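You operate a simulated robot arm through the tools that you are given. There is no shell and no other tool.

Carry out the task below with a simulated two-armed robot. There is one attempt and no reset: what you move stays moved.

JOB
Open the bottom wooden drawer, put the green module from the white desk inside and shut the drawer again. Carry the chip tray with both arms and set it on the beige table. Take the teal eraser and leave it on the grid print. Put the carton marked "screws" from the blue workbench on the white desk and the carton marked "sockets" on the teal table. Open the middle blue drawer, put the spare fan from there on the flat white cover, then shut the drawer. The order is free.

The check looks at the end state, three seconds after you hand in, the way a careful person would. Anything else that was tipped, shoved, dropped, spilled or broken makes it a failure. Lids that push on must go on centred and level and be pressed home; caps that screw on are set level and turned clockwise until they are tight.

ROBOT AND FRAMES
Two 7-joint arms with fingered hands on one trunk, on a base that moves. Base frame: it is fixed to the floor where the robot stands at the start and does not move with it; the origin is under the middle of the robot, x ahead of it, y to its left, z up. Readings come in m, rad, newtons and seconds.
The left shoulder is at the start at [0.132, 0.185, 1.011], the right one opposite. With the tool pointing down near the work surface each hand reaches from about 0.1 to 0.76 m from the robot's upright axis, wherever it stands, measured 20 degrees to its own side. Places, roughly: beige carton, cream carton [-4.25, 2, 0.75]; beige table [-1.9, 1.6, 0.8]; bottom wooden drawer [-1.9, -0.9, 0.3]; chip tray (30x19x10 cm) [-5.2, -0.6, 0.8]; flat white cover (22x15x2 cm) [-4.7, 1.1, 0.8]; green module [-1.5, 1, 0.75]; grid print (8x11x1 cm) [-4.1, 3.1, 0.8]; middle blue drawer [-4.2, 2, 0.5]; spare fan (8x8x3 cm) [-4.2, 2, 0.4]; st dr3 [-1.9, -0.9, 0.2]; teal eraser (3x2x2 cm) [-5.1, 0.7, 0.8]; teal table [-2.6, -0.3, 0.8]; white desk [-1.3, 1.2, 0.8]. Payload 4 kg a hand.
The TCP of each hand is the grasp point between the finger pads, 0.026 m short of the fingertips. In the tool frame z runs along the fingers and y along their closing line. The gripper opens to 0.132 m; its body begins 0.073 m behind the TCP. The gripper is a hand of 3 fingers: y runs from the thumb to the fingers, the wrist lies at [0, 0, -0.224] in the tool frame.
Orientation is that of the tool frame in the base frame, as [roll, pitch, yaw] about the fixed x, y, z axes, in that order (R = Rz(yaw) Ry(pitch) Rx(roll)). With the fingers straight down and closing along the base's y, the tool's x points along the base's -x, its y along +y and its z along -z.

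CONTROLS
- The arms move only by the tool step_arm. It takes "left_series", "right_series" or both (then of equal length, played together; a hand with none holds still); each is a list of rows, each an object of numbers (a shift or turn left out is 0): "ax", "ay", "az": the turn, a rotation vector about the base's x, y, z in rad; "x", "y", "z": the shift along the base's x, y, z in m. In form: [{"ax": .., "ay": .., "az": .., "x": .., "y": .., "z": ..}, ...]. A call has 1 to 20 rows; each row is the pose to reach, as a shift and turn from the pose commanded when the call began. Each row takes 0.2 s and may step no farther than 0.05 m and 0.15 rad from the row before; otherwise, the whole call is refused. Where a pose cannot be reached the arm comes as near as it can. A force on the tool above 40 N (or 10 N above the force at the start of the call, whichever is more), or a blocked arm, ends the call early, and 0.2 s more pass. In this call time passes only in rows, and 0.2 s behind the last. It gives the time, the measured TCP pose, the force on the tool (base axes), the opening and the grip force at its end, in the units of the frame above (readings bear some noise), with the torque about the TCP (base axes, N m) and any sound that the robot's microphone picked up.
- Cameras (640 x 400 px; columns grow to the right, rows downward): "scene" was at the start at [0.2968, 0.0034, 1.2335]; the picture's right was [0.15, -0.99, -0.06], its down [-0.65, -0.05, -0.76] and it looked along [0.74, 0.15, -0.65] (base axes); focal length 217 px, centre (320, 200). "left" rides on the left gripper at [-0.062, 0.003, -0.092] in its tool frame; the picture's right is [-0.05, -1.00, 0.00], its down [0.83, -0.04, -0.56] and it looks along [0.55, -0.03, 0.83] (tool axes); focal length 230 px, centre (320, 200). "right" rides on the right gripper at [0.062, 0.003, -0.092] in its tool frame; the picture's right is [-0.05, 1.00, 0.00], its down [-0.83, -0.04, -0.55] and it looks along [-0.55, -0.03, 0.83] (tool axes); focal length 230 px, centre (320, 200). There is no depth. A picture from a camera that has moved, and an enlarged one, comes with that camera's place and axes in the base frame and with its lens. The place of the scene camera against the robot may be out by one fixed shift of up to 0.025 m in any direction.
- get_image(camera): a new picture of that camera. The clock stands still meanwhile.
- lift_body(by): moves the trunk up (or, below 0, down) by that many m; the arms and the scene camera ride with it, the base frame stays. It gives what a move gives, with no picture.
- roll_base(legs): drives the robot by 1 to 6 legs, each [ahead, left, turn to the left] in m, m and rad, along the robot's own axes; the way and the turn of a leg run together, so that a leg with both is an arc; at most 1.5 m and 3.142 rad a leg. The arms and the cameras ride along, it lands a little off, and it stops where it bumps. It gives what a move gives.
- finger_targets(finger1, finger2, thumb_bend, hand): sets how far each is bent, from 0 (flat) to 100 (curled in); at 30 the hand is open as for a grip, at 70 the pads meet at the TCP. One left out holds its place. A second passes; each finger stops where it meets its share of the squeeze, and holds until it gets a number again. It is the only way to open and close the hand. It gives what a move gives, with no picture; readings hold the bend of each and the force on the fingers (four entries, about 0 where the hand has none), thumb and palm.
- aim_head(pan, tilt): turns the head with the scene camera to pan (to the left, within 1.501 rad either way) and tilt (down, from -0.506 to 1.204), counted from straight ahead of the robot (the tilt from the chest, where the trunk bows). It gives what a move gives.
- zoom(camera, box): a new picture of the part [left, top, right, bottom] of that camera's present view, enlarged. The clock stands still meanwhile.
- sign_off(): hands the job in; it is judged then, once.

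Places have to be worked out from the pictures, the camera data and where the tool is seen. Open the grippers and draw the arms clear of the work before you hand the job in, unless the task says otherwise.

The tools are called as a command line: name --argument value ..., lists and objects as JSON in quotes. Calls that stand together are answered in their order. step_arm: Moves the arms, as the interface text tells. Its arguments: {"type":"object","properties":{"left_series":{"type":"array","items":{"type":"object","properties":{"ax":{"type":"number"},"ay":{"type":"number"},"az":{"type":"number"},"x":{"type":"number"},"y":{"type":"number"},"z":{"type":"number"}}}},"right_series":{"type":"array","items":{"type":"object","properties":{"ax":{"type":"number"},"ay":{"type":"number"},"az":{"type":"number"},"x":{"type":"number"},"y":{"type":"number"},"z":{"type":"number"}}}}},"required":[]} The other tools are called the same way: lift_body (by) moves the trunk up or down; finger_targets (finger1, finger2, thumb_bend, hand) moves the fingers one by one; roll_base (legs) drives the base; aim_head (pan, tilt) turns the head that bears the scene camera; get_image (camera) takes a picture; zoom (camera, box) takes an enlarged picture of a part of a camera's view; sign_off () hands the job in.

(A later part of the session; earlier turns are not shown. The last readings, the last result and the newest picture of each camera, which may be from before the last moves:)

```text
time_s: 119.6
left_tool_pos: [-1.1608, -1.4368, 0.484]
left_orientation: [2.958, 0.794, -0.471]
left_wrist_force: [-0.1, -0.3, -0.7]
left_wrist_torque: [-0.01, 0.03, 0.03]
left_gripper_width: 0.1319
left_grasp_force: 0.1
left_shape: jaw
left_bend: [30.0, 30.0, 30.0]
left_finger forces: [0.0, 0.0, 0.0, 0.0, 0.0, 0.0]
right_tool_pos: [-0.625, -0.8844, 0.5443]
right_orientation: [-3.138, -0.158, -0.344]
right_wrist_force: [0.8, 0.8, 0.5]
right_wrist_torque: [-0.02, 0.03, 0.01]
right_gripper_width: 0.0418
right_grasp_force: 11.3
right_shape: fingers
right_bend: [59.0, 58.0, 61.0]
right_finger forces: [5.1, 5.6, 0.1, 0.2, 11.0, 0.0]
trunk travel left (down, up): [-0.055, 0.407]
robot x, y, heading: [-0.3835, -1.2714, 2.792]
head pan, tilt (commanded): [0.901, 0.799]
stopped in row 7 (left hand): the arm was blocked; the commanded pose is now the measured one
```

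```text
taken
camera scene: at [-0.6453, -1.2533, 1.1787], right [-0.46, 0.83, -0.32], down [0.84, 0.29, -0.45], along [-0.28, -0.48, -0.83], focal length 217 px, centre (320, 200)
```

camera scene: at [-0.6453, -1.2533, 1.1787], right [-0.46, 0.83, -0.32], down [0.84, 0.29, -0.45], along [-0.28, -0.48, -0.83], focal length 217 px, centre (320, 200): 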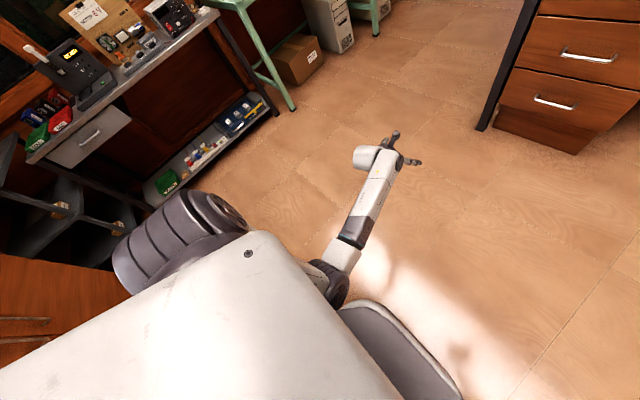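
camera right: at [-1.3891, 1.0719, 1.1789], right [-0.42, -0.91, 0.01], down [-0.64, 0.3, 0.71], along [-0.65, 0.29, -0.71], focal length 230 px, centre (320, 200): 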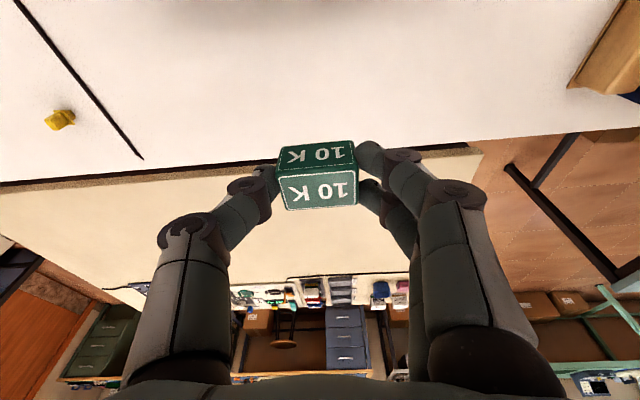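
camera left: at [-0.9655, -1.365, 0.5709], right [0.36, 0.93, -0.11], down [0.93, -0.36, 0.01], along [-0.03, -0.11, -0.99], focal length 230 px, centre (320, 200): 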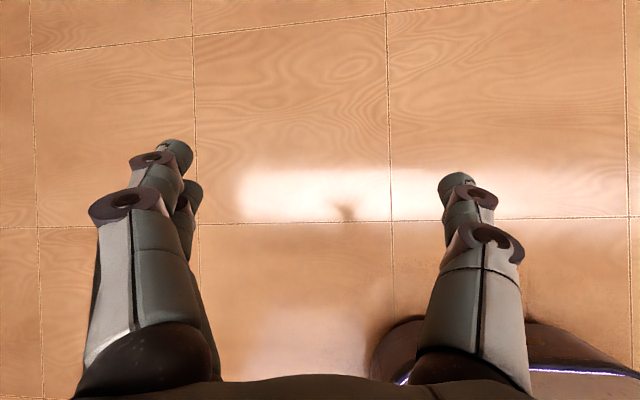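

Orientation is nearly there; the fold of the elbow is the limit. Lowering the hand straightens the arm, so I move it down and slightly right while trimming the orientation.

step_arm --left_series '[{"x": 0.0, "y": 0.0, "z": -0.04}, {"x": 0.0, "y": 0.01, "z": -0.08}, {"x": 0.005, "y": 0.02, "z": -0.12, "ax": 0.03, "ay": -0.015}, {"x": 0.01, "y": 0.03, "z": -0.15, "ax": 0.06, "ay": -0.03}, {"x": 0.015, "y": 0.045, "z": -0.18, "ax": 0.09, "ay": -0.045}, {"x": 0.02, "y": 0.06, "z": -0.2, "ax": 0.115, "ay": -0.058}]'

get_image --camera "scene"

```text
time_s: 121.0
left_tool_pos: [-1.1384, -1.374, 0.2836]
left_orientation: [-3.138, 0.788, -0.334]
left_wrist_force: [0.6, 0.2, 0.5]
left_wrist_torque: [0.0, 0.01, 0.01]
left_gripper_width: 0.1321
left_grasp_force: 0.1
left_shape: jaw
left_bend: [30.0, 30.0, 30.0]
left_finger forces: [0.0, 0.0, 0.0, 0.0, 0.0, 0.0]
right_tool_pos: [-0.6264, -0.8847, 0.545]
right_orientation: [3.141, -0.157, -0.346]
right_wrist_force: [-0.2, -0.3, 0.9]
right_wrist_torque: [0.01, 0.0, 0.01]
right_gripper_width: 0.0416
right_grasp_force: 10.5
right_shape: fingers
right_bend: [59.0, 58.0, 61.0]
right_finger forces: [5.3, 5.7, 0.0, 0.0, 11.0, 0.0]
trunk travel left (down, up): [-0.055, 0.407]
robot x, y, heading: [-0.3833, -1.2689, 2.795]
head pan, tilt (commanded): [0.901, 0.799]
```

```text
taken
camera scene: at [-0.6445, -1.2535, 1.1796], right [-0.46, 0.83, -0.32], down [0.84, 0.29, -0.46], along [-0.28, -0.48, -0.83], focal length 217 px, centre (320, 200)
```

scene: 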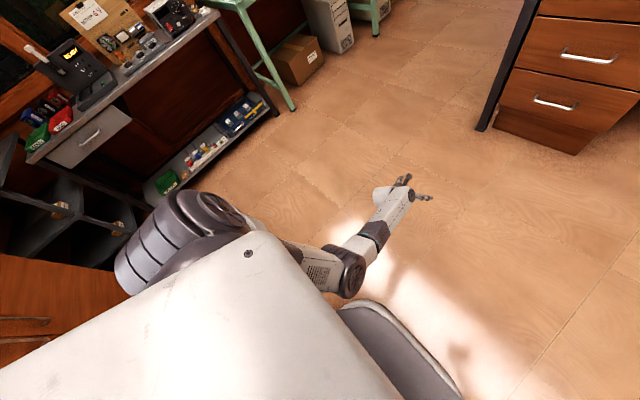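

The left hand is now at z 0.28, pitched 45° forward, and comfortable. I curl its two fingers away leaving the thumb as a hook, and drive up so the thumb is about 10 cm short of the handle.

finger_targets --hand "left" --finger1 100 --finger2 100 --thumb_bend 30

roll_base --legs '[[0, -0.084, 0], [0.5, 0, 0]]'

aim_head --pan 0.4 --tilt 0.4

get_image --camera "scene"

get_image --camera "left"

```text
time_s: 122.0
left_tool_pos: [-1.1391, -1.3734, 0.285]
left_orientation: [-3.137, 0.788, -0.337]
left_wrist_force: [0.4, 0.6, -0.2]
left_wrist_torque: [0.01, -0.05, -0.01]
left_gripper_width: 0.0579
left_grasp_force: 0.0
left_shape: fingers
left_bend: [100.0, 100.0, 30.0]
left_finger forces: [0.0, 0.0, 0.0, 0.0, 0.0, 0.0]
right_tool_pos: [-0.6273, -0.8843, 0.5445]
right_orientation: [-3.139, -0.156, -0.347]
right_wrist_force: [0.2, 0.0, 0.3]
right_wrist_torque: [-0.01, 0.01, -0.01]
right_gripper_width: 0.0416
right_grasp_force: 10.8
right_shape: fingers
right_bend: [59.0, 58.0, 61.0]
right_finger forces: [5.4, 5.9, 0.0, 0.1, 11.1, 0.0]
trunk travel left (down, up): [-0.055, 0.407]
robot x, y, heading: [-0.3858, -1.2687, 2.794]
head pan, tilt (commanded): [0.901, 0.799]
```

```text
time_s: 125.6
left_tool_pos: [-1.5849, -1.1289, 0.2842]
left_orientation: [-3.138, 0.787, -0.332]
left_wrist_force: [0.4, 0.8, 0.8]
left_wrist_torque: [0.04, -0.01, -0.01]
left_gripper_width: 0.0578
left_grasp_force: 0.0
left_shape: fingers
left_bend: [100.0, 100.0, 30.0]
left_finger forces: [0.0, 0.0, 0.1, 0.0, 0.0, 0.1]
right_tool_pos: [-1.0783, -0.6374, 0.5445]
right_orientation: [-3.14, -0.16, -0.341]
right_wrist_force: [0.0, -0.7, -1.3]
right_wrist_torque: [-0.01, -0.03, -0.01]
right_gripper_width: 0.0415
right_grasp_force: 10.9
right_shape: fingers
right_bend: [59.0, 58.0, 61.0]
right_finger forces: [5.3, 5.8, 0.1, 0.1, 10.9, 0.0]
trunk travel left (down, up): [-0.055, 0.407]
robot x, y, heading: [-0.8248, -1.0195, 2.797]
head pan, tilt (commanded): [0.901, 0.799]
```

```text
time_s: 126.6
left_tool_pos: [-1.5852, -1.1282, 0.285]
left_orientation: [-3.136, 0.788, -0.331]
left_wrist_force: [-0.1, -0.5, 0.4]
left_wrist_torque: [-0.01, 0.01, 0.02]
left_gripper_width: 0.0578
left_grasp_force: 0.0
left_shape: fingers
left_bend: [100.0, 100.0, 30.0]
left_finger forces: [0.0, 0.0, 0.1, 0.0, 0.0, 0.0]
right_tool_pos: [-1.0756, -0.6368, 0.5449]
right_orientation: [-3.14, -0.158, -0.339]
right_wrist_force: [-0.8, 0.6, -1.0]
right_wrist_torque: [-0.04, 0.02, 0.02]
right_gripper_width: 0.0414
right_grasp_force: 10.5
right_shape: fingers
right_bend: [59.0, 58.0, 61.0]
right_finger forces: [5.3, 5.8, 0.1, 0.0, 11.0, 0.1]
trunk travel left (down, up): [-0.055, 0.407]
robot x, y, heading: [-0.8322, -1.0232, 2.801]
head pan, tilt (commanded): [0.4, 0.4]
```

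```text
taken
camera scene: at [-1.1271, -0.9653, 1.1973], right [-0.03, 0.99, -0.16], down [0.71, -0.09, -0.69], along [-0.7, -0.13, -0.7], focal length 217 px, centre (320, 200)
```

scene: 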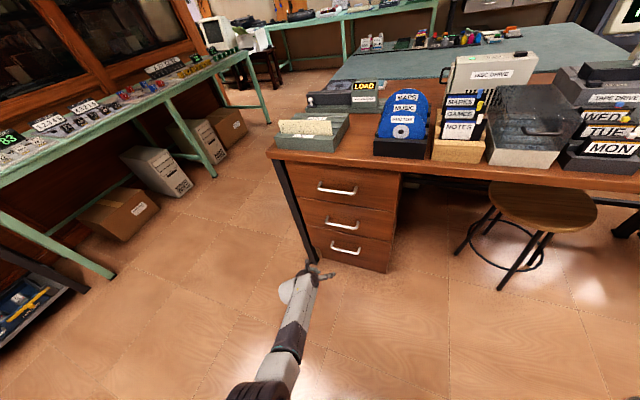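

```text
taken
camera left: at [-1.5663, -1.1388, 0.3936], right [0.29, 0.95, 0.04], down [0.94, -0.28, -0.2], along [-0.18, 0.1, -0.98], focal length 230 px, centre (320, 200)
```

left: 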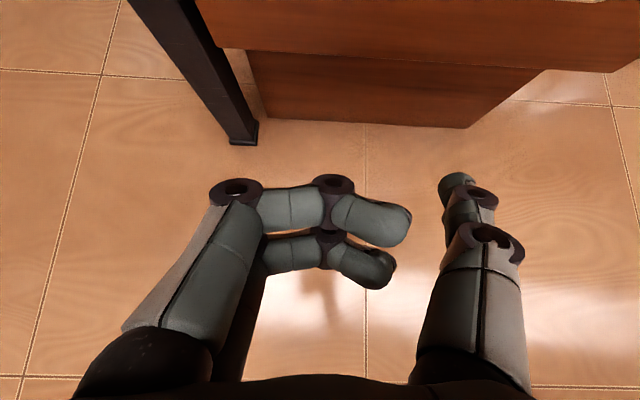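

The hand is near the drawers; the left camera sees the kick plate and desk leg. I zoom the scene view to place the bottom handle against the hand.

zoom --camera "scene" --box '[270, 170, 430, 290]'

```text
3.33 times, centred on (350, 230) of scene
camera zoom: at [-1.1271, -0.9653, 1.1973], right [-0.03, 0.99, -0.16], down [0.71, -0.09, -0.69], along [-0.7, -0.13, -0.7], focal length 725 px, centre (220, 100)
```

zoom: 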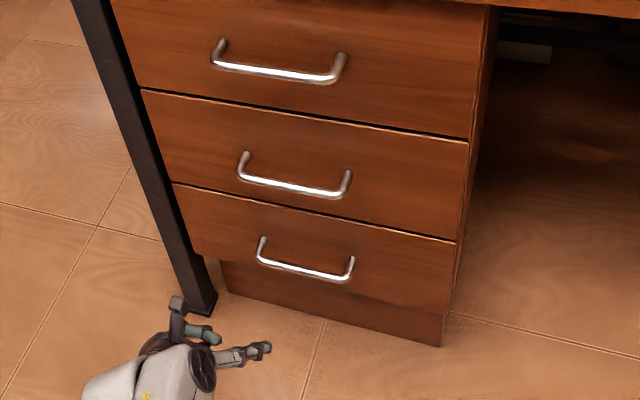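

Triangulation puts the bar centre at (-1.698, -1.003, 0.259), 3.8 cm off the front plane; the thumb is laterally on it. I steepen the hand to 30° from vertical, raise it to z 0.32 and advance 12 cm to look straight down on the bar.

step_arm --left_series '[{"ax": -0.029, "ay": -0.083, "z": 0.012}, {"ax": -0.057, "ay": -0.166, "z": 0.024}, {"ax": -0.086, "ay": -0.25, "z": 0.036}, {"ax": -0.086, "ay": -0.25, "z": 0.036, "x": -0.038, "y": 0.013}, {"ax": -0.086, "ay": -0.25, "z": 0.036, "x": -0.076, "y": 0.026}, {"ax": -0.086, "ay": -0.25, "z": 0.036, "x": -0.114, "y": 0.039}]'

get_image --camera "left"

zoom --camera "scene" --box '[270, 170, 430, 290]'

```text
time_s: 128.0
left_tool_pos: [-1.701, -1.0831, 0.3302]
left_orientation: [-3.13, 0.546, -0.338]
left_wrist_force: [1.3, 1.0, -0.4]
left_wrist_torque: [-0.04, 0.01, -0.02]
left_gripper_width: 0.0578
left_grasp_force: 0.1
left_shape: fingers
left_bend: [100.0, 100.0, 30.0]
left_finger forces: [0.0, 0.0, 0.0, 0.0, 0.1, 0.0]
left hand out of reach, approached as far as the arm can: row 6
right_tool_pos: [-1.0763, -0.6365, 0.5446]
right_orientation: [3.142, -0.157, -0.341]
right_wrist_force: [0.8, -0.4, 0.5]
right_wrist_torque: [0.0, 0.01, -0.01]
right_gripper_width: 0.0414
right_grasp_force: 11.4
right_shape: fingers
right_bend: [59.0, 58.0, 61.0]
right_finger forces: [5.4, 5.8, 0.1, 0.0, 11.0, 0.0]
trunk travel left (down, up): [-0.055, 0.407]
robot x, y, heading: [-0.8316, -1.0215, 2.796]
head pan, tilt (commanded): [0.4, 0.4]
```

```text
taken
camera left: at [-1.707, -1.0843, 0.4413], right [0.29, 0.96, 0.04], down [0.95, -0.29, 0.04], along [0.05, 0.02, -1.0], focal length 230 px, centre (320, 200)
```

left: 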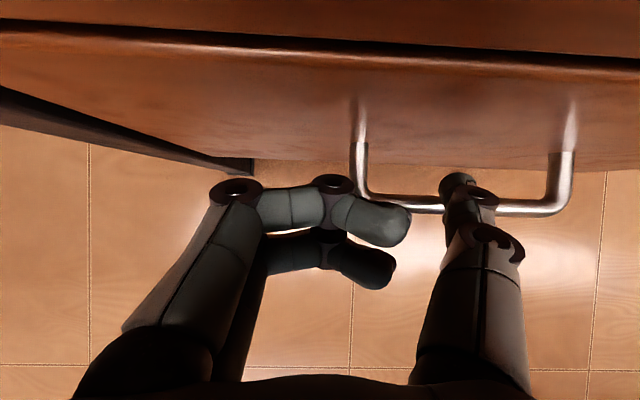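

```text
3.33 times, centred on (350, 230) of scene
camera zoom: at [-1.127, -0.9651, 1.1974], right [-0.03, 0.99, -0.16], down [0.71, -0.09, -0.7], along [-0.7, -0.13, -0.7], focal length 725 px, centre (220, 100)
```

zoom: 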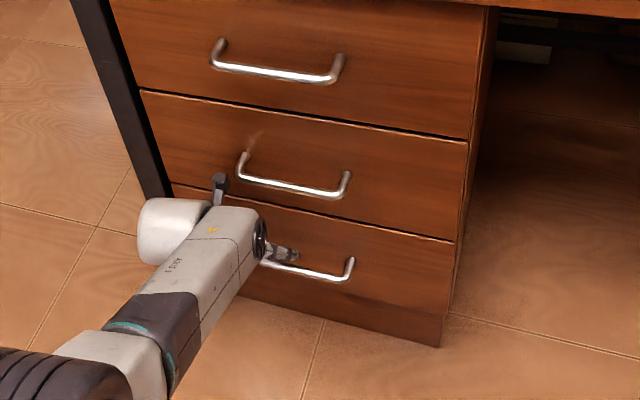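

Seen from above, the bar is at about z 0.287, 4.2 cm off the front; the arm is at its limit and the curled fingertips are close to the handle's left leg. I draw back, drive 7 cm closer and uncurl the fingers slightly.

step_arm --left_series '[{"x": 0.02, "y": -0.007, "z": 0.015}, {"x": 0.057, "y": -0.02, "z": 0.02}, {"x": 0.09, "y": -0.032, "z": 0.02}]'

roll_base --legs '[[0.08, 0.0, 0.015]]'

finger_targets --hand "left" --finger1 88 --finger2 88 --thumb_bend 30

get_image --camera "left"

```text
time_s: 128.8
left_tool_pos: [-1.6084, -1.1201, 0.3414]
left_orientation: [-3.136, 0.522, -0.332]
left_wrist_force: [-1.1, -1.0, -0.9]
left_wrist_torque: [-0.02, 0.0, 0.0]
left_gripper_width: 0.0581
left_grasp_force: 0.0
left_shape: fingers
left_bend: [100.0, 100.0, 30.0]
left_finger forces: [0.0, 0.0, 0.0, 0.0, 0.0, 0.0]
right_tool_pos: [-1.0758, -0.6372, 0.5442]
right_orientation: [-3.139, -0.157, -0.34]
right_wrist_force: [-0.3, 0.3, -0.7]
right_wrist_torque: [0.02, 0.0, -0.02]
right_gripper_width: 0.0417
right_grasp_force: 10.8
right_shape: fingers
right_bend: [59.0, 58.0, 61.0]
right_finger forces: [5.2, 5.7, 0.0, 0.0, 11.0, 0.0]
trunk travel left (down, up): [-0.055, 0.407]
robot x, y, heading: [-0.8313, -1.0229, 2.8]
head pan, tilt (commanded): [0.4, 0.4]
```

```text
time_s: 129.8
left_tool_pos: [-1.683, -1.1065, 0.3396]
left_orientation: [-3.135, 0.521, -0.316]
left_wrist_force: [0.7, -0.6, -0.3]
left_wrist_torque: [-0.04, 0.0, -0.03]
left_gripper_width: 0.0578
left_grasp_force: 0.0
left_shape: fingers
left_bend: [100.0, 100.0, 30.0]
left_finger forces: [0.1, 0.0, 0.0, 0.1, 0.0, 0.1]
right_tool_pos: [-1.1559, -0.616, 0.543]
right_orientation: [-3.141, -0.16, -0.326]
right_wrist_force: [-0.2, 0.2, -0.7]
right_wrist_torque: [0.03, -0.03, 0.01]
right_gripper_width: 0.0413
right_grasp_force: 11.2
right_shape: fingers
right_bend: [59.0, 58.0, 61.0]
right_finger forces: [5.3, 5.8, 0.1, 0.1, 10.9, 0.0]
trunk travel left (down, up): [-0.055, 0.407]
robot x, y, heading: [-0.9072, -0.9983, 2.819]
head pan, tilt (commanded): [0.4, 0.4]
```

```text
time_s: 130.8
left_tool_pos: [-1.6821, -1.1064, 0.3413]
left_orientation: [-3.135, 0.519, -0.317]
left_wrist_force: [0.1, -0.8, 0.4]
left_wrist_torque: [0.02, 0.05, -0.04]
left_gripper_width: 0.0501
left_grasp_force: 0.1
left_shape: fingers
left_bend: [88.0, 88.0, 30.0]
left_finger forces: [0.1, 0.0, 0.0, 0.0, 0.1, 0.0]
right_tool_pos: [-1.1557, -0.6152, 0.5449]
right_orientation: [-3.14, -0.161, -0.327]
right_wrist_force: [0.2, 0.0, -0.2]
right_wrist_torque: [-0.01, 0.02, 0.01]
right_gripper_width: 0.0415
right_grasp_force: 10.8
right_shape: fingers
right_bend: [59.0, 58.0, 61.0]
right_finger forces: [5.3, 5.7, 0.0, 0.1, 11.0, 0.0]
trunk travel left (down, up): [-0.055, 0.407]
robot x, y, heading: [-0.9061, -0.9993, 2.815]
head pan, tilt (commanded): [0.4, 0.4]
```

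```text
taken
camera left: at [-1.6904, -1.1064, 0.4518], right [0.27, 0.96, 0.03], down [0.96, -0.27, 0.07], along [0.07, 0.01, -1.0], focal length 230 px, centre (320, 200)
```

left: 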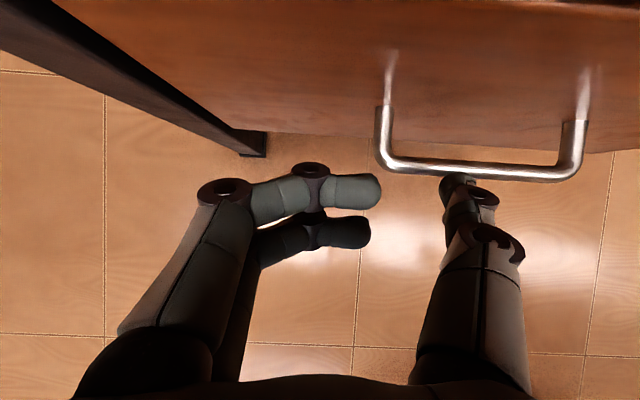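

The handle is now fully in view: bar at n≈-1.265, thumb laterally inside its left half, fingertips left of the leg. I advance 3.9 cm above the bar and check from above.

step_arm --left_series '[{"x": -0.019, "y": 0.006}, {"x": -0.037, "y": 0.0125}]'

get_image --camera "left"

```text
time_s: 131.4
left_tool_pos: [-1.7183, -1.0937, 0.3411]
left_orientation: [-3.135, 0.522, -0.318]
left_wrist_force: [0.5, -0.1, -0.1]
left_wrist_torque: [0.0, 0.0, 0.02]
left_gripper_width: 0.0499
left_grasp_force: 0.1
left_shape: fingers
left_bend: [88.0, 88.0, 30.0]
left_finger forces: [0.0, 0.0, 0.1, 0.0, 0.0, 0.0]
right_tool_pos: [-1.1555, -0.6153, 0.545]
right_orientation: [-3.138, -0.159, -0.326]
right_wrist_force: [-0.3, 0.3, 0.0]
right_wrist_torque: [0.01, 0.0, 0.01]
right_gripper_width: 0.0415
right_grasp_force: 11.0
right_shape: fingers
right_bend: [59.0, 58.0, 61.0]
right_finger forces: [5.3, 5.6, 0.0, 0.1, 11.1, 0.0]
trunk travel left (down, up): [-0.055, 0.407]
robot x, y, heading: [-0.9032, -0.9943, 2.818]
head pan, tilt (commanded): [0.4, 0.4]
```

```text
taken
camera left: at [-1.7276, -1.0939, 0.4518], right [0.27, 0.96, 0.03], down [0.96, -0.27, 0.07], along [0.07, 0.01, -1.0], focal length 230 px, centre (320, 200)
```

left: 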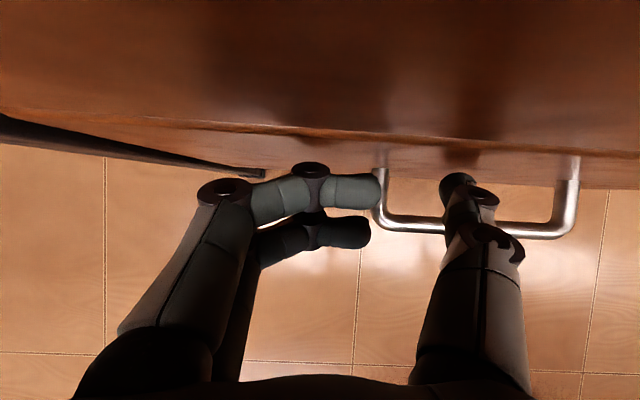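

From above the thumb tip lies between bar and drawer front, fingers clear of the leg. I lower the thumb 4.3 cm behind the bar.

step_arm --left_series '[{"z": -0.015}, {"z": -0.03}, {"z": -0.043}]'

get_image --camera "left"

zoom --camera "scene" --box '[230, 150, 430, 290]'

```text
time_s: 132.2
left_tool_pos: [-1.7191, -1.094, 0.2982]
left_orientation: [-3.136, 0.524, -0.32]
left_wrist_force: [-0.1, 0.5, 2.2]
left_wrist_torque: [0.14, -0.01, 0.04]
left_gripper_width: 0.0501
left_grasp_force: 1.0
left_shape: fingers
left_bend: [88.0, 88.0, 30.0]
left_finger forces: [0.0, 0.1, 0.1, 0.0, 1.6, 0.1]
right_tool_pos: [-1.1557, -0.6157, 0.5437]
right_orientation: [-3.139, -0.157, -0.327]
right_wrist_force: [0.5, 0.4, -1.1]
right_wrist_torque: [-0.03, 0.0, 0.0]
right_gripper_width: 0.0414
right_grasp_force: 10.9
right_shape: fingers
right_bend: [59.0, 58.0, 61.0]
right_finger forces: [5.2, 5.7, 0.0, 0.1, 10.9, 0.1]
trunk travel left (down, up): [-0.055, 0.407]
robot x, y, heading: [-0.9073, -0.9971, 2.815]
head pan, tilt (commanded): [0.4, 0.4]
```

```text
taken
camera left: at [-1.7278, -1.0944, 0.4091], right [0.27, 0.96, 0.03], down [0.96, -0.27, 0.06], along [0.07, 0.01, -1.0], focal length 230 px, centre (320, 200)
```

left: 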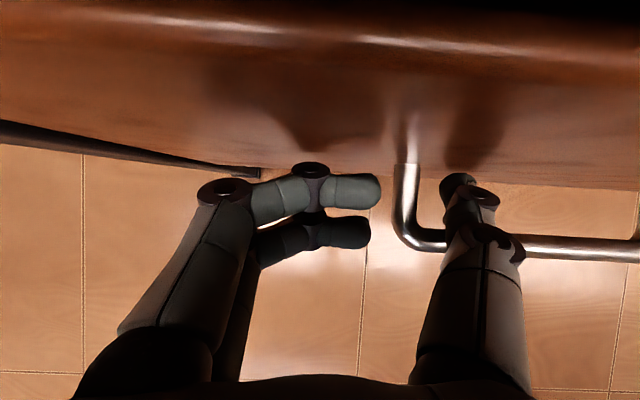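

```text
2.86 times, centred on (330, 220) of scene
camera zoom: at [-1.2017, -0.944, 1.1976], right [-0.04, 0.99, -0.16], down [0.71, -0.08, -0.7], along [-0.7, -0.14, -0.7], focal length 621 px, centre (291, 143)
```

zoom: 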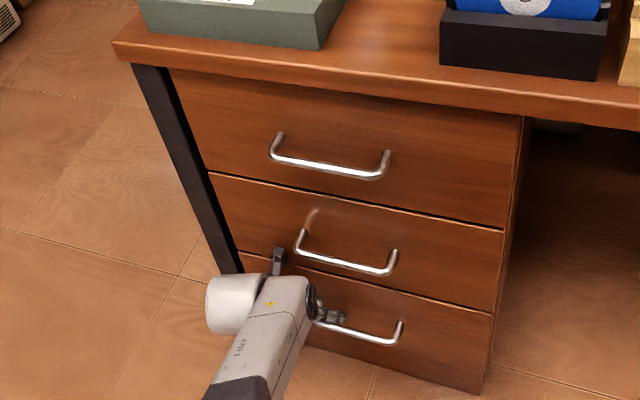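

The thumb is behind the bar (1.6 N felt on it). I pull straight out along the drawer normal in small rows.

step_arm --left_series '[{"x": 0.014, "y": -0.005}, {"x": 0.028, "y": -0.01}, {"x": 0.043, "y": -0.0145}, {"x": 0.057, "y": -0.019}]'

get_image --camera "left"

zoom --camera "scene" --box '[230, 150, 430, 290]'

```text
time_s: 133.2
left_tool_pos: [-1.661, -1.1127, 0.2967]
left_orientation: [-3.135, 0.52, -0.318]
left_wrist_force: [0.6, -1.8, 0.1]
left_wrist_torque: [0.05, -0.01, -0.08]
left_gripper_width: 0.0499
left_grasp_force: 0.9
left_shape: fingers
left_bend: [88.0, 88.0, 30.0]
left_finger forces: [0.1, 0.0, 0.1, 0.0, 1.5, 0.0]
right_tool_pos: [-1.1555, -0.616, 0.5438]
right_orientation: [-3.14, -0.157, -0.326]
right_wrist_force: [0.4, 0.7, -0.1]
right_wrist_torque: [-0.03, 0.01, 0.02]
right_gripper_width: 0.0415
right_grasp_force: 10.4
right_shape: fingers
right_bend: [59.0, 58.0, 61.0]
right_finger forces: [5.3, 5.8, 0.0, 0.0, 10.9, 0.0]
trunk travel left (down, up): [-0.055, 0.407]
robot x, y, heading: [-0.9041, -0.9933, 2.817]
head pan, tilt (commanded): [0.4, 0.4]
```

```text
taken
camera left: at [-1.6697, -1.1137, 0.4078], right [0.27, 0.96, 0.03], down [0.96, -0.27, 0.07], along [0.07, 0.01, -1.0], focal length 230 px, centre (320, 200)
```

left: 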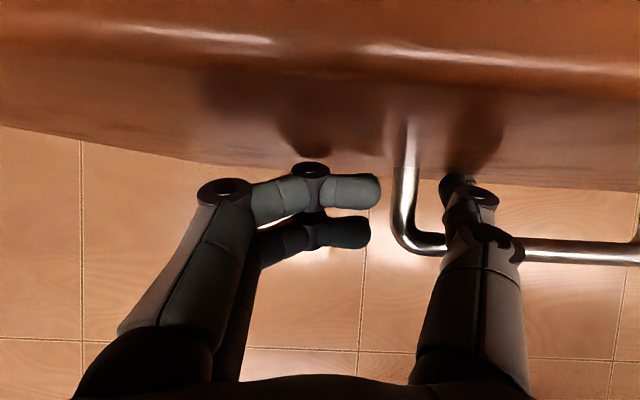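

```text
2.86 times, centred on (330, 220) of scene
camera zoom: at [-1.2018, -0.944, 1.1974], right [-0.04, 0.99, -0.16], down [0.71, -0.08, -0.7], along [-0.7, -0.14, -0.7], focal length 621 px, centre (291, 143)
```

zoom: 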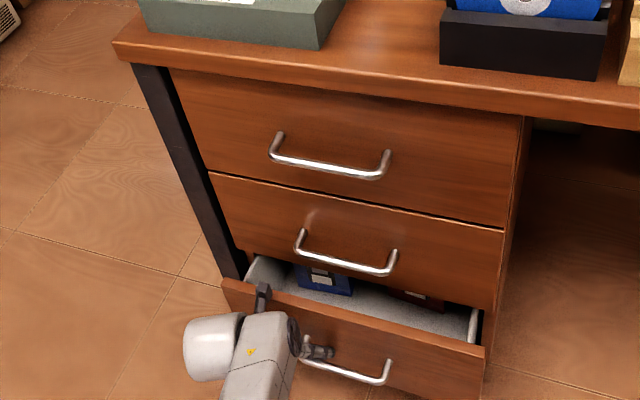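

The drawer slides out easily. I keep the hook and drive the base straight back 15 cm to open it further.

roll_base --legs '[[-0.15, 0, 0]]'

get_image --camera "left"

get_image --camera "scene"

```text
time_s: 134.6
left_tool_pos: [-1.5212, -1.16, 0.2994]
left_orientation: [-3.137, 0.523, -0.317]
left_wrist_force: [-0.3, 0.3, 0.1]
left_wrist_torque: [0.0, -0.02, 0.09]
left_gripper_width: 0.0498
left_grasp_force: 0.3
left_shape: fingers
left_bend: [88.0, 88.0, 30.0]
left_finger forces: [0.0, 0.1, 0.0, 0.0, 0.7, 0.1]
right_tool_pos: [-1.0139, -0.664, 0.5455]
right_orientation: [-3.14, -0.158, -0.326]
right_wrist_force: [0.2, 0.2, -0.5]
right_wrist_torque: [-0.02, -0.01, 0.0]
right_gripper_width: 0.0415
right_grasp_force: 11.3
right_shape: fingers
right_bend: [59.0, 58.0, 61.0]
right_finger forces: [5.3, 5.7, 0.0, 0.0, 11.0, 0.0]
trunk travel left (down, up): [-0.055, 0.407]
robot x, y, heading: [-0.7646, -1.0432, 2.817]
head pan, tilt (commanded): [0.4, 0.4]
```

```text
taken
camera left: at [-1.5296, -1.1609, 0.4096], right [0.27, 0.96, 0.03], down [0.96, -0.27, 0.06], along [0.07, 0.01, -1.0], focal length 230 px, centre (320, 200)
```

left: 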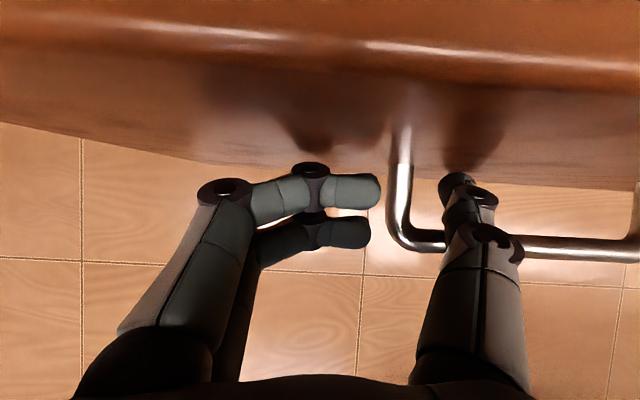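

```text
taken
camera scene: at [-1.0598, -0.992, 1.1978], right [-0.04, 0.99, -0.16], down [0.71, -0.08, -0.7], along [-0.7, -0.14, -0.7], focal length 217 px, centre (320, 200)
```

scene: 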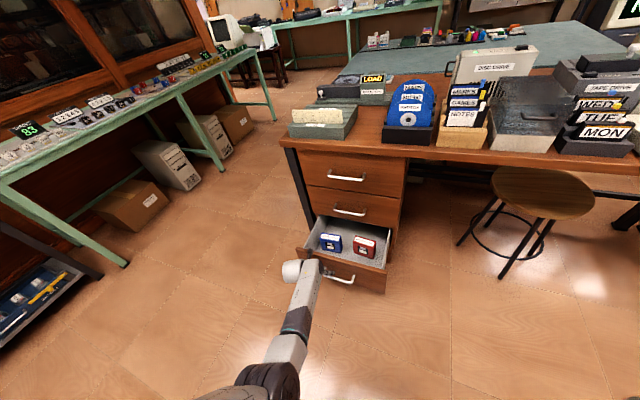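

The drawer is open about 19 cm; a blue and a red item lie inside. I zoom to find free space.

zoom --camera "scene" --box '[270, 200, 430, 300]'

```text
4.00 times, centred on (350, 250) of scene
camera zoom: at [-1.0598, -0.992, 1.1978], right [-0.04, 0.99, -0.16], down [0.71, -0.08, -0.7], along [-0.7, -0.14, -0.7], focal length 870 px, centre (200, 0)
```

zoom: 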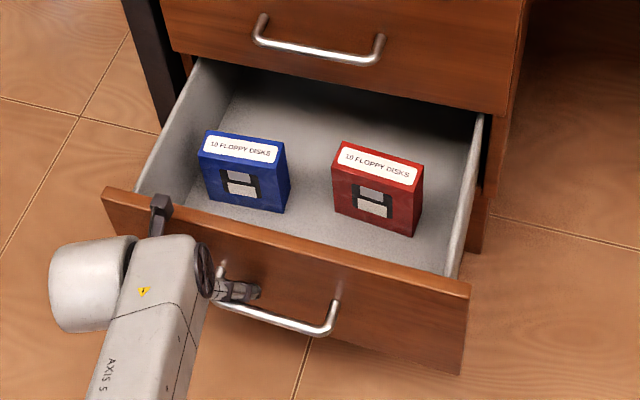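

Floppy boxes stand mid-drawer with about 6 cm between them, so the free room is behind them. I pull the drawer 8 cm further to expose that part.

roll_base --legs '[[-0.08, 0, 0]]'

zoom --camera "scene" --box '[270, 200, 430, 300]'

get_image --camera "left"

```text
time_s: 135.6
left_tool_pos: [-1.4465, -1.1852, 0.2991]
left_orientation: [-3.137, 0.526, -0.317]
left_wrist_force: [-0.7, -0.7, 0.2]
left_wrist_torque: [0.0, 0.0, 0.05]
left_gripper_width: 0.0497
left_grasp_force: 0.4
left_shape: fingers
left_bend: [88.0, 88.0, 30.0]
left_finger forces: [0.0, 0.0, 0.0, 0.0, 0.5, 0.0]
right_tool_pos: [-0.9396, -0.6883, 0.5453]
right_orientation: [-3.14, -0.158, -0.327]
right_wrist_force: [-0.5, 0.5, -1.2]
right_wrist_torque: [0.02, -0.02, 0.01]
right_gripper_width: 0.0415
right_grasp_force: 10.9
right_shape: fingers
right_bend: [59.0, 58.0, 61.0]
right_finger forces: [5.3, 5.7, 0.1, 0.0, 11.1, 0.1]
trunk travel left (down, up): [-0.055, 0.407]
robot x, y, heading: [-0.6913, -1.0707, 2.814]
head pan, tilt (commanded): [0.4, 0.4]
```

```text
4.00 times, centred on (350, 250) of scene
camera zoom: at [-0.9852, -1.0173, 1.1979], right [-0.04, 0.99, -0.16], down [0.71, -0.08, -0.7], along [-0.7, -0.14, -0.7], focal length 870 px, centre (200, 0)
```

zoom: 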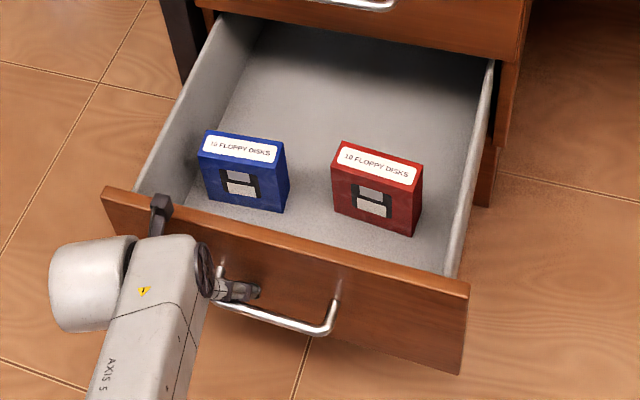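

```text
taken
camera left: at [-1.4553, -1.1861, 0.4099], right [0.27, 0.96, 0.03], down [0.96, -0.27, 0.06], along [0.07, 0.01, -1.0], focal length 230 px, centre (320, 200)
```

left: 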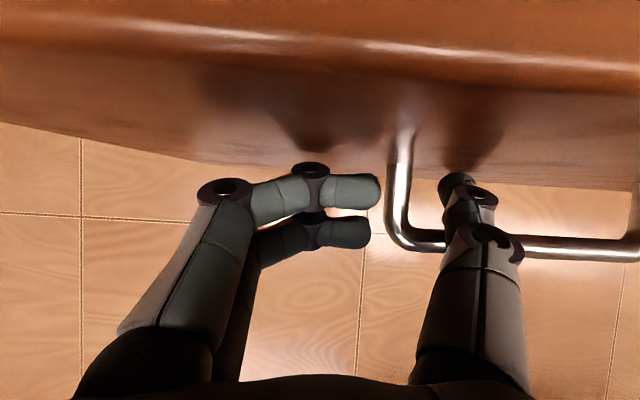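

The drawer is open about 28 cm with wide room behind the boxes. I unhook the left thumb upward, back it off, and bring the right hand with the module to a comfortable pose.

step_arm --left_series '[{"z": 0.025}, {"z": 0.05}, {"z": 0.08}, {"z": 0.11, "x": 0.01, "y": -0.003}, {"z": 0.13, "x": 0.02, "y": -0.007}]' --right_series '[{"x": -0.032, "y": 0.011, "ax": 0.01, "ay": 0.03}, {"x": -0.064, "y": 0.022, "ax": 0.02, "ay": 0.06}, {"x": -0.097, "y": 0.033, "ax": 0.03, "ay": 0.09}, {"x": -0.129, "y": 0.044, "ax": 0.04, "ay": 0.12}, {"x": -0.161, "y": 0.055, "ax": 0.051, "ay": 0.15}]'

get_image --camera "left"

get_image --camera "scene"

```text
time_s: 136.8
left_tool_pos: [-1.4408, -1.2055, 0.436]
left_orientation: [3.122, 0.54, -0.322]
left_wrist_force: [-0.9, 0.0, 0.2]
left_wrist_torque: [0.0, 0.01, 0.01]
left_gripper_width: 0.0497
left_grasp_force: 0.1
left_shape: fingers
left_bend: [88.0, 88.0, 30.0]
left_finger forces: [0.0, 0.1, 0.1, 0.1, 0.0, 0.0]
right_tool_pos: [-1.1014, -0.6314, 0.544]
right_orientation: [-3.139, 0.0, -0.325]
right_wrist_force: [0.2, 0.1, -0.3]
right_wrist_torque: [0.02, -0.02, -0.02]
right_gripper_width: 0.0414
right_grasp_force: 11.4
right_shape: fingers
right_bend: [59.0, 58.0, 61.0]
right_finger forces: [5.1, 5.8, 0.0, 0.0, 10.9, 0.0]
trunk travel left (down, up): [-0.055, 0.407]
robot x, y, heading: [-0.6883, -1.0672, 2.817]
head pan, tilt (commanded): [0.4, 0.4]
```

```text
taken
camera left: at [-1.4457, -1.2043, 0.5481], right [0.26, 0.96, 0.01], down [0.96, -0.26, 0.05], along [0.05, 0.0, -1.0], focal length 230 px, centre (320, 200)
```

left: 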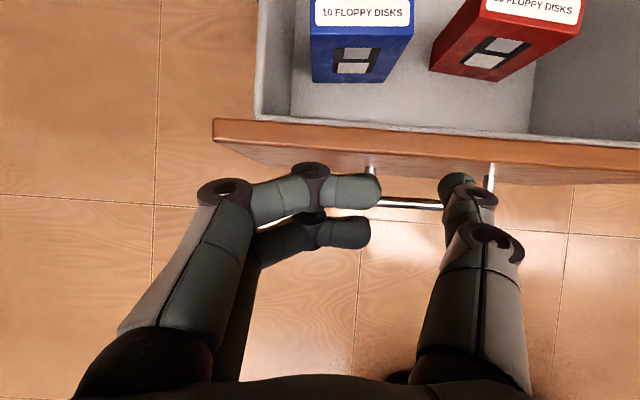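

```text
taken
camera scene: at [-0.9868, -1.017, 1.1973], right [-0.04, 0.99, -0.16], down [0.71, -0.08, -0.7], along [-0.7, -0.14, -0.7], focal length 217 px, centre (320, 200)
```

scene: 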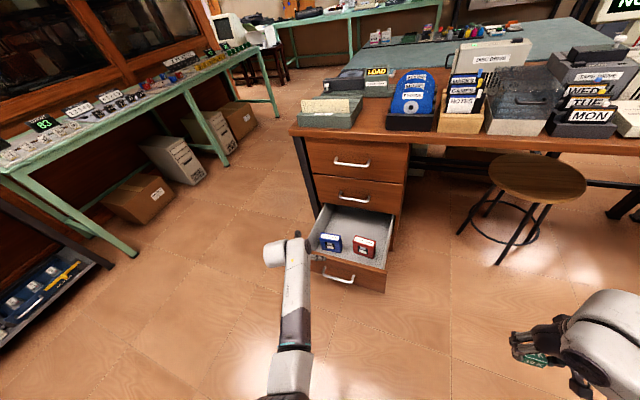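

Left hand is clear above the drawer. I slide the base 0.38 m left, then 0.27 m ahead, so the right hand comes over the drawer.

roll_base --legs '[[0, 0.38, 0], [0.27, 0, 0]]'

aim_head --pan -0.2 --tilt 0.4

get_image --camera "scene"

get_image --camera "right"

```text
time_s: 140.7
left_tool_pos: [-1.8092, -1.4782, 0.4318]
left_orientation: [3.117, 0.529, -0.332]
left_wrist_force: [-0.4, -0.3, 0.2]
left_wrist_torque: [0.01, 0.03, 0.02]
left_gripper_width: 0.0497
left_grasp_force: 0.2
left_shape: fingers
left_bend: [88.0, 88.0, 30.0]
left_finger forces: [0.0, 0.0, 0.0, 0.1, 0.1, 0.0]
right_tool_pos: [-1.4728, -0.9062, 0.5436]
right_orientation: [-3.141, 0.0, -0.331]
right_wrist_force: [0.1, -0.8, -1.8]
right_wrist_torque: [-0.03, 0.0, 0.03]
right_gripper_width: 0.0415
right_grasp_force: 10.7
right_shape: fingers
right_bend: [59.0, 58.0, 61.0]
right_finger forces: [5.2, 5.7, 0.1, 0.0, 11.0, 0.0]
trunk travel left (down, up): [-0.055, 0.407]
robot x, y, heading: [-1.0665, -1.3435, 2.812]
head pan, tilt (commanded): [0.4, 0.4]
```

```text
time_s: 141.7
left_tool_pos: [-1.8096, -1.4801, 0.433]
left_orientation: [3.113, 0.529, -0.331]
left_wrist_force: [0.1, 0.8, -0.3]
left_wrist_torque: [0.02, 0.02, 0.03]
left_gripper_width: 0.0496
left_grasp_force: 0.0
left_shape: fingers
left_bend: [88.0, 88.0, 30.0]
left_finger forces: [0.0, 0.0, 0.0, 0.0, 0.0, 0.1]
right_tool_pos: [-1.473, -0.905, 0.5455]
right_orientation: [-3.141, 0.001, -0.33]
right_wrist_force: [-0.7, 0.4, -0.7]
right_wrist_torque: [0.01, -0.01, 0.0]
right_gripper_width: 0.0415
right_grasp_force: 11.1
right_shape: fingers
right_bend: [59.0, 58.0, 61.0]
right_finger forces: [5.2, 5.6, 0.0, 0.0, 11.1, 0.0]
trunk travel left (down, up): [-0.055, 0.407]
robot x, y, heading: [-1.0628, -1.3371, 2.811]
head pan, tilt (commanded): [-0.201, 0.4]
```

```text
taken
camera scene: at [-1.347, -1.2367, 1.1952], right [0.49, 0.87, 0.08], down [0.66, -0.31, -0.69], along [-0.57, 0.39, -0.72], focal length 217 px, centre (320, 200)
```

scene: 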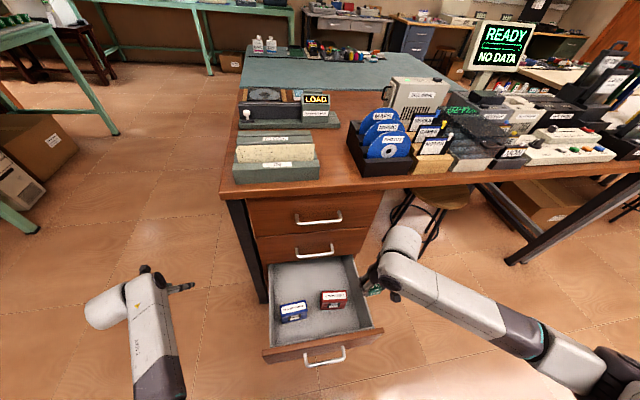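

```text
taken
camera right: at [-1.416, -0.9272, 0.636], right [-0.37, -0.93, 0.0], down [-0.77, 0.31, 0.56], along [-0.52, 0.21, -0.83], focal length 230 px, centre (320, 200)
```

right: 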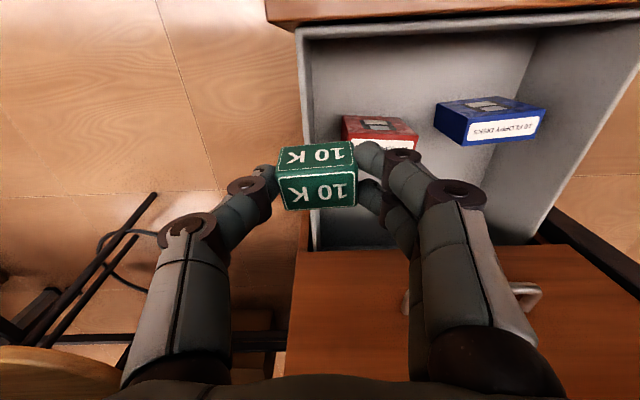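

The zone between the drawer front and the boxes is about 10 cm deep, which fits the hand. I move the right hand over its middle, then look before lowering.

step_arm --right_series '[{"x": -0.007, "y": -0.037}, {"x": -0.014, "y": -0.075}, {"x": -0.021, "y": -0.112}, {"x": -0.028, "y": -0.149}, {"x": -0.028, "y": -0.149, "z": -0.04}, {"x": -0.028, "y": -0.149, "z": -0.08}, {"x": -0.028, "y": -0.149, "z": -0.12}]'

get_image --camera "right"

zoom --camera "scene" --box '[220, 200, 460, 370]'

```text
time_s: 143.3
left_tool_pos: [-1.8096, -1.4805, 0.4333]
left_orientation: [3.114, 0.528, -0.333]
left_wrist_force: [-0.5, 0.3, 0.4]
left_wrist_torque: [-0.01, -0.04, 0.0]
left_gripper_width: 0.0494
left_grasp_force: 0.0
left_shape: fingers
left_bend: [88.0, 88.0, 30.0]
left_finger forces: [0.0, 0.0, 0.0, 0.0, 0.1, 0.0]
right_tool_pos: [-1.5003, -1.0535, 0.424]
right_orientation: [-3.139, 0.0, -0.327]
right_wrist_force: [0.1, 0.9, 0.2]
right_wrist_torque: [0.0, 0.02, 0.01]
right_gripper_width: 0.0416
right_grasp_force: 10.7
right_shape: fingers
right_bend: [59.0, 58.0, 61.0]
right_finger forces: [5.2, 5.7, 0.0, 0.1, 11.0, 0.0]
trunk travel left (down, up): [-0.055, 0.407]
robot x, y, heading: [-1.0637, -1.3423, 2.815]
head pan, tilt (commanded): [-0.201, 0.4]
```

```text
taken
camera right: at [-1.4441, -1.0754, 0.5169], right [-0.37, -0.93, 0.0], down [-0.77, 0.31, 0.56], along [-0.51, 0.21, -0.83], focal length 230 px, centre (320, 200)
```

right: 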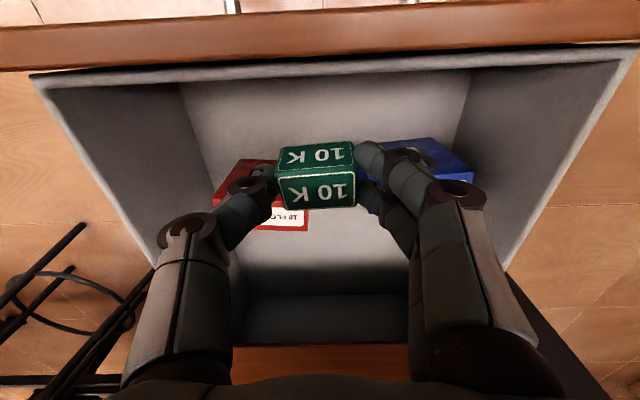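

```text
2.35 times, centred on (340, 285) of scene
camera zoom: at [-1.3473, -1.2365, 1.195], right [0.49, 0.87, 0.08], down [0.66, -0.31, -0.69], along [-0.57, 0.39, -0.72], focal length 512 px, centre (273, 0)
```

zoom: 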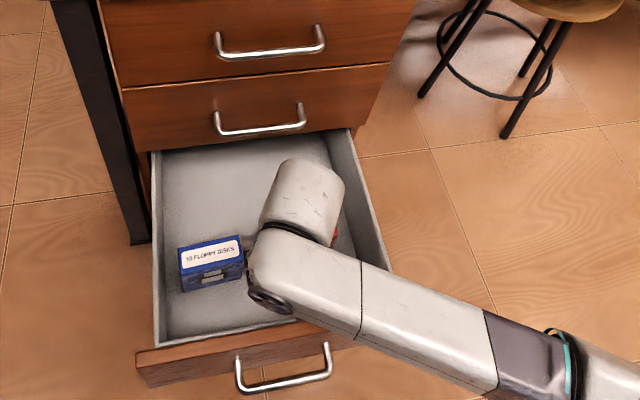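

The hand is centred over the front zone; the module will fit between the inner wall and the boxes. I shift 1 cm forward and lower in small steps, watching for contact.

step_arm --right_series '[{"x": -0.009, "y": 0.003, "z": -0.03}, {"x": -0.009, "y": 0.003, "z": -0.06}, {"x": -0.009, "y": 0.003, "z": -0.09}, {"x": -0.009, "y": 0.003, "z": -0.12}, {"x": -0.009, "y": 0.003, "z": -0.145}]'

get_image --camera "right"

```text
time_s: 144.5
left_tool_pos: [-1.8111, -1.4809, 0.4334]
left_orientation: [3.112, 0.53, -0.335]
left_wrist_force: [-0.3, -0.6, -0.1]
left_wrist_torque: [0.02, 0.0, 0.01]
left_gripper_width: 0.0494
left_grasp_force: 0.1
left_shape: fingers
left_bend: [88.0, 88.0, 30.0]
left_finger forces: [0.1, 0.1, 0.1, 0.0, 0.1, 0.0]
right_tool_pos: [-1.514, -1.0493, 0.2954]
right_orientation: [-3.14, 0.005, -0.328]
right_wrist_force: [1.6, 0.8, 13.9]
right_wrist_torque: [-0.42, -0.89, 0.1]
right_gripper_width: 0.0416
right_grasp_force: 11.0
right_shape: fingers
right_bend: [59.0, 59.0, 61.0]
right_finger forces: [5.3, 5.7, 0.0, 0.0, 11.0, 0.0]
trunk travel left (down, up): [-0.055, 0.407]
robot x, y, heading: [-1.0654, -1.345, 2.81]
head pan, tilt (commanded): [-0.201, 0.4]
stopped in row 5 (right hand): the force on the tool passed its limit at 57 N (the readings are from after the stop); the commanded pose is now the measured one
```

```text
taken
camera right: at [-1.4566, -1.0724, 0.3883], right [-0.37, -0.93, 0.0], down [-0.77, 0.31, 0.56], along [-0.52, 0.21, -0.83], focal length 230 px, centre (320, 200)
```

right: 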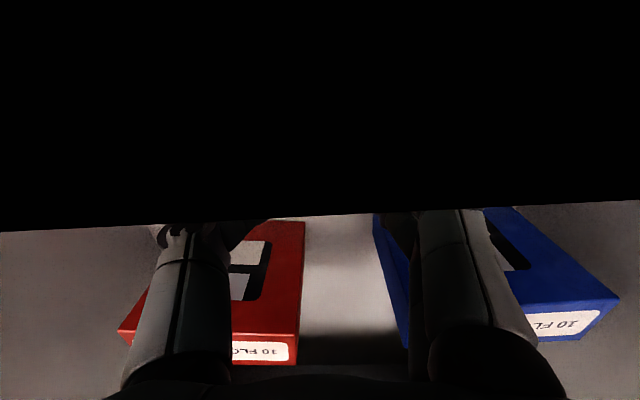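

The hand's camera bracket met the drawer's front panel, so I lift off at once. The rear zone behind the boxes with the hand pitched 0.2 rad (as when grasped, so the module is level) has more clearance.

step_arm --right_series '[{"z": 0.03}, {"z": 0.07}, {"z": 0.11}, {"z": 0.15}]'

get_image --camera "right"

zoom --camera "scene" --box '[220, 200, 460, 370]'

```text
time_s: 145.5
left_tool_pos: [-1.8095, -1.4799, 0.4332]
left_orientation: [3.114, 0.529, -0.334]
left_wrist_force: [0.2, 0.4, 0.6]
left_wrist_torque: [0.0, 0.04, 0.02]
left_gripper_width: 0.0497
left_grasp_force: 0.0
left_shape: fingers
left_bend: [88.0, 88.0, 30.0]
left_finger forces: [0.0, 0.1, 0.0, 0.1, 0.0, 0.0]
right_tool_pos: [-1.5116, -1.0493, 0.4444]
right_orientation: [-3.141, 0.002, -0.327]
right_wrist_force: [-0.8, -0.2, -1.1]
right_wrist_torque: [0.0, 0.02, 0.01]
right_gripper_width: 0.0417
right_grasp_force: 11.0
right_shape: fingers
right_bend: [59.0, 59.0, 61.0]
right_finger forces: [5.3, 5.7, 0.0, 0.0, 11.0, 0.0]
trunk travel left (down, up): [-0.055, 0.407]
robot x, y, heading: [-1.0632, -1.3436, 2.813]
head pan, tilt (commanded): [-0.201, 0.4]
```

```text
taken
camera right: at [-1.4549, -1.0709, 0.5367], right [-0.37, -0.93, 0.0], down [-0.77, 0.31, 0.56], along [-0.52, 0.21, -0.83], focal length 230 px, centre (320, 200)
```

right: 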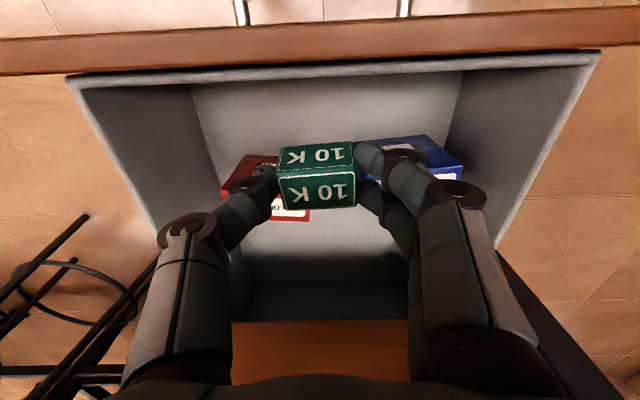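

```text
2.35 times, centred on (340, 285) of scene
camera zoom: at [-1.3467, -1.2365, 1.1953], right [0.49, 0.87, 0.08], down [0.66, -0.31, -0.69], along [-0.57, 0.39, -0.72], focal length 512 px, centre (273, 0)
```

zoom: 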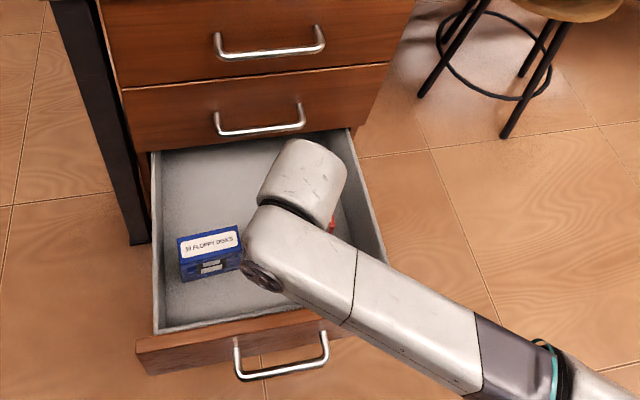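

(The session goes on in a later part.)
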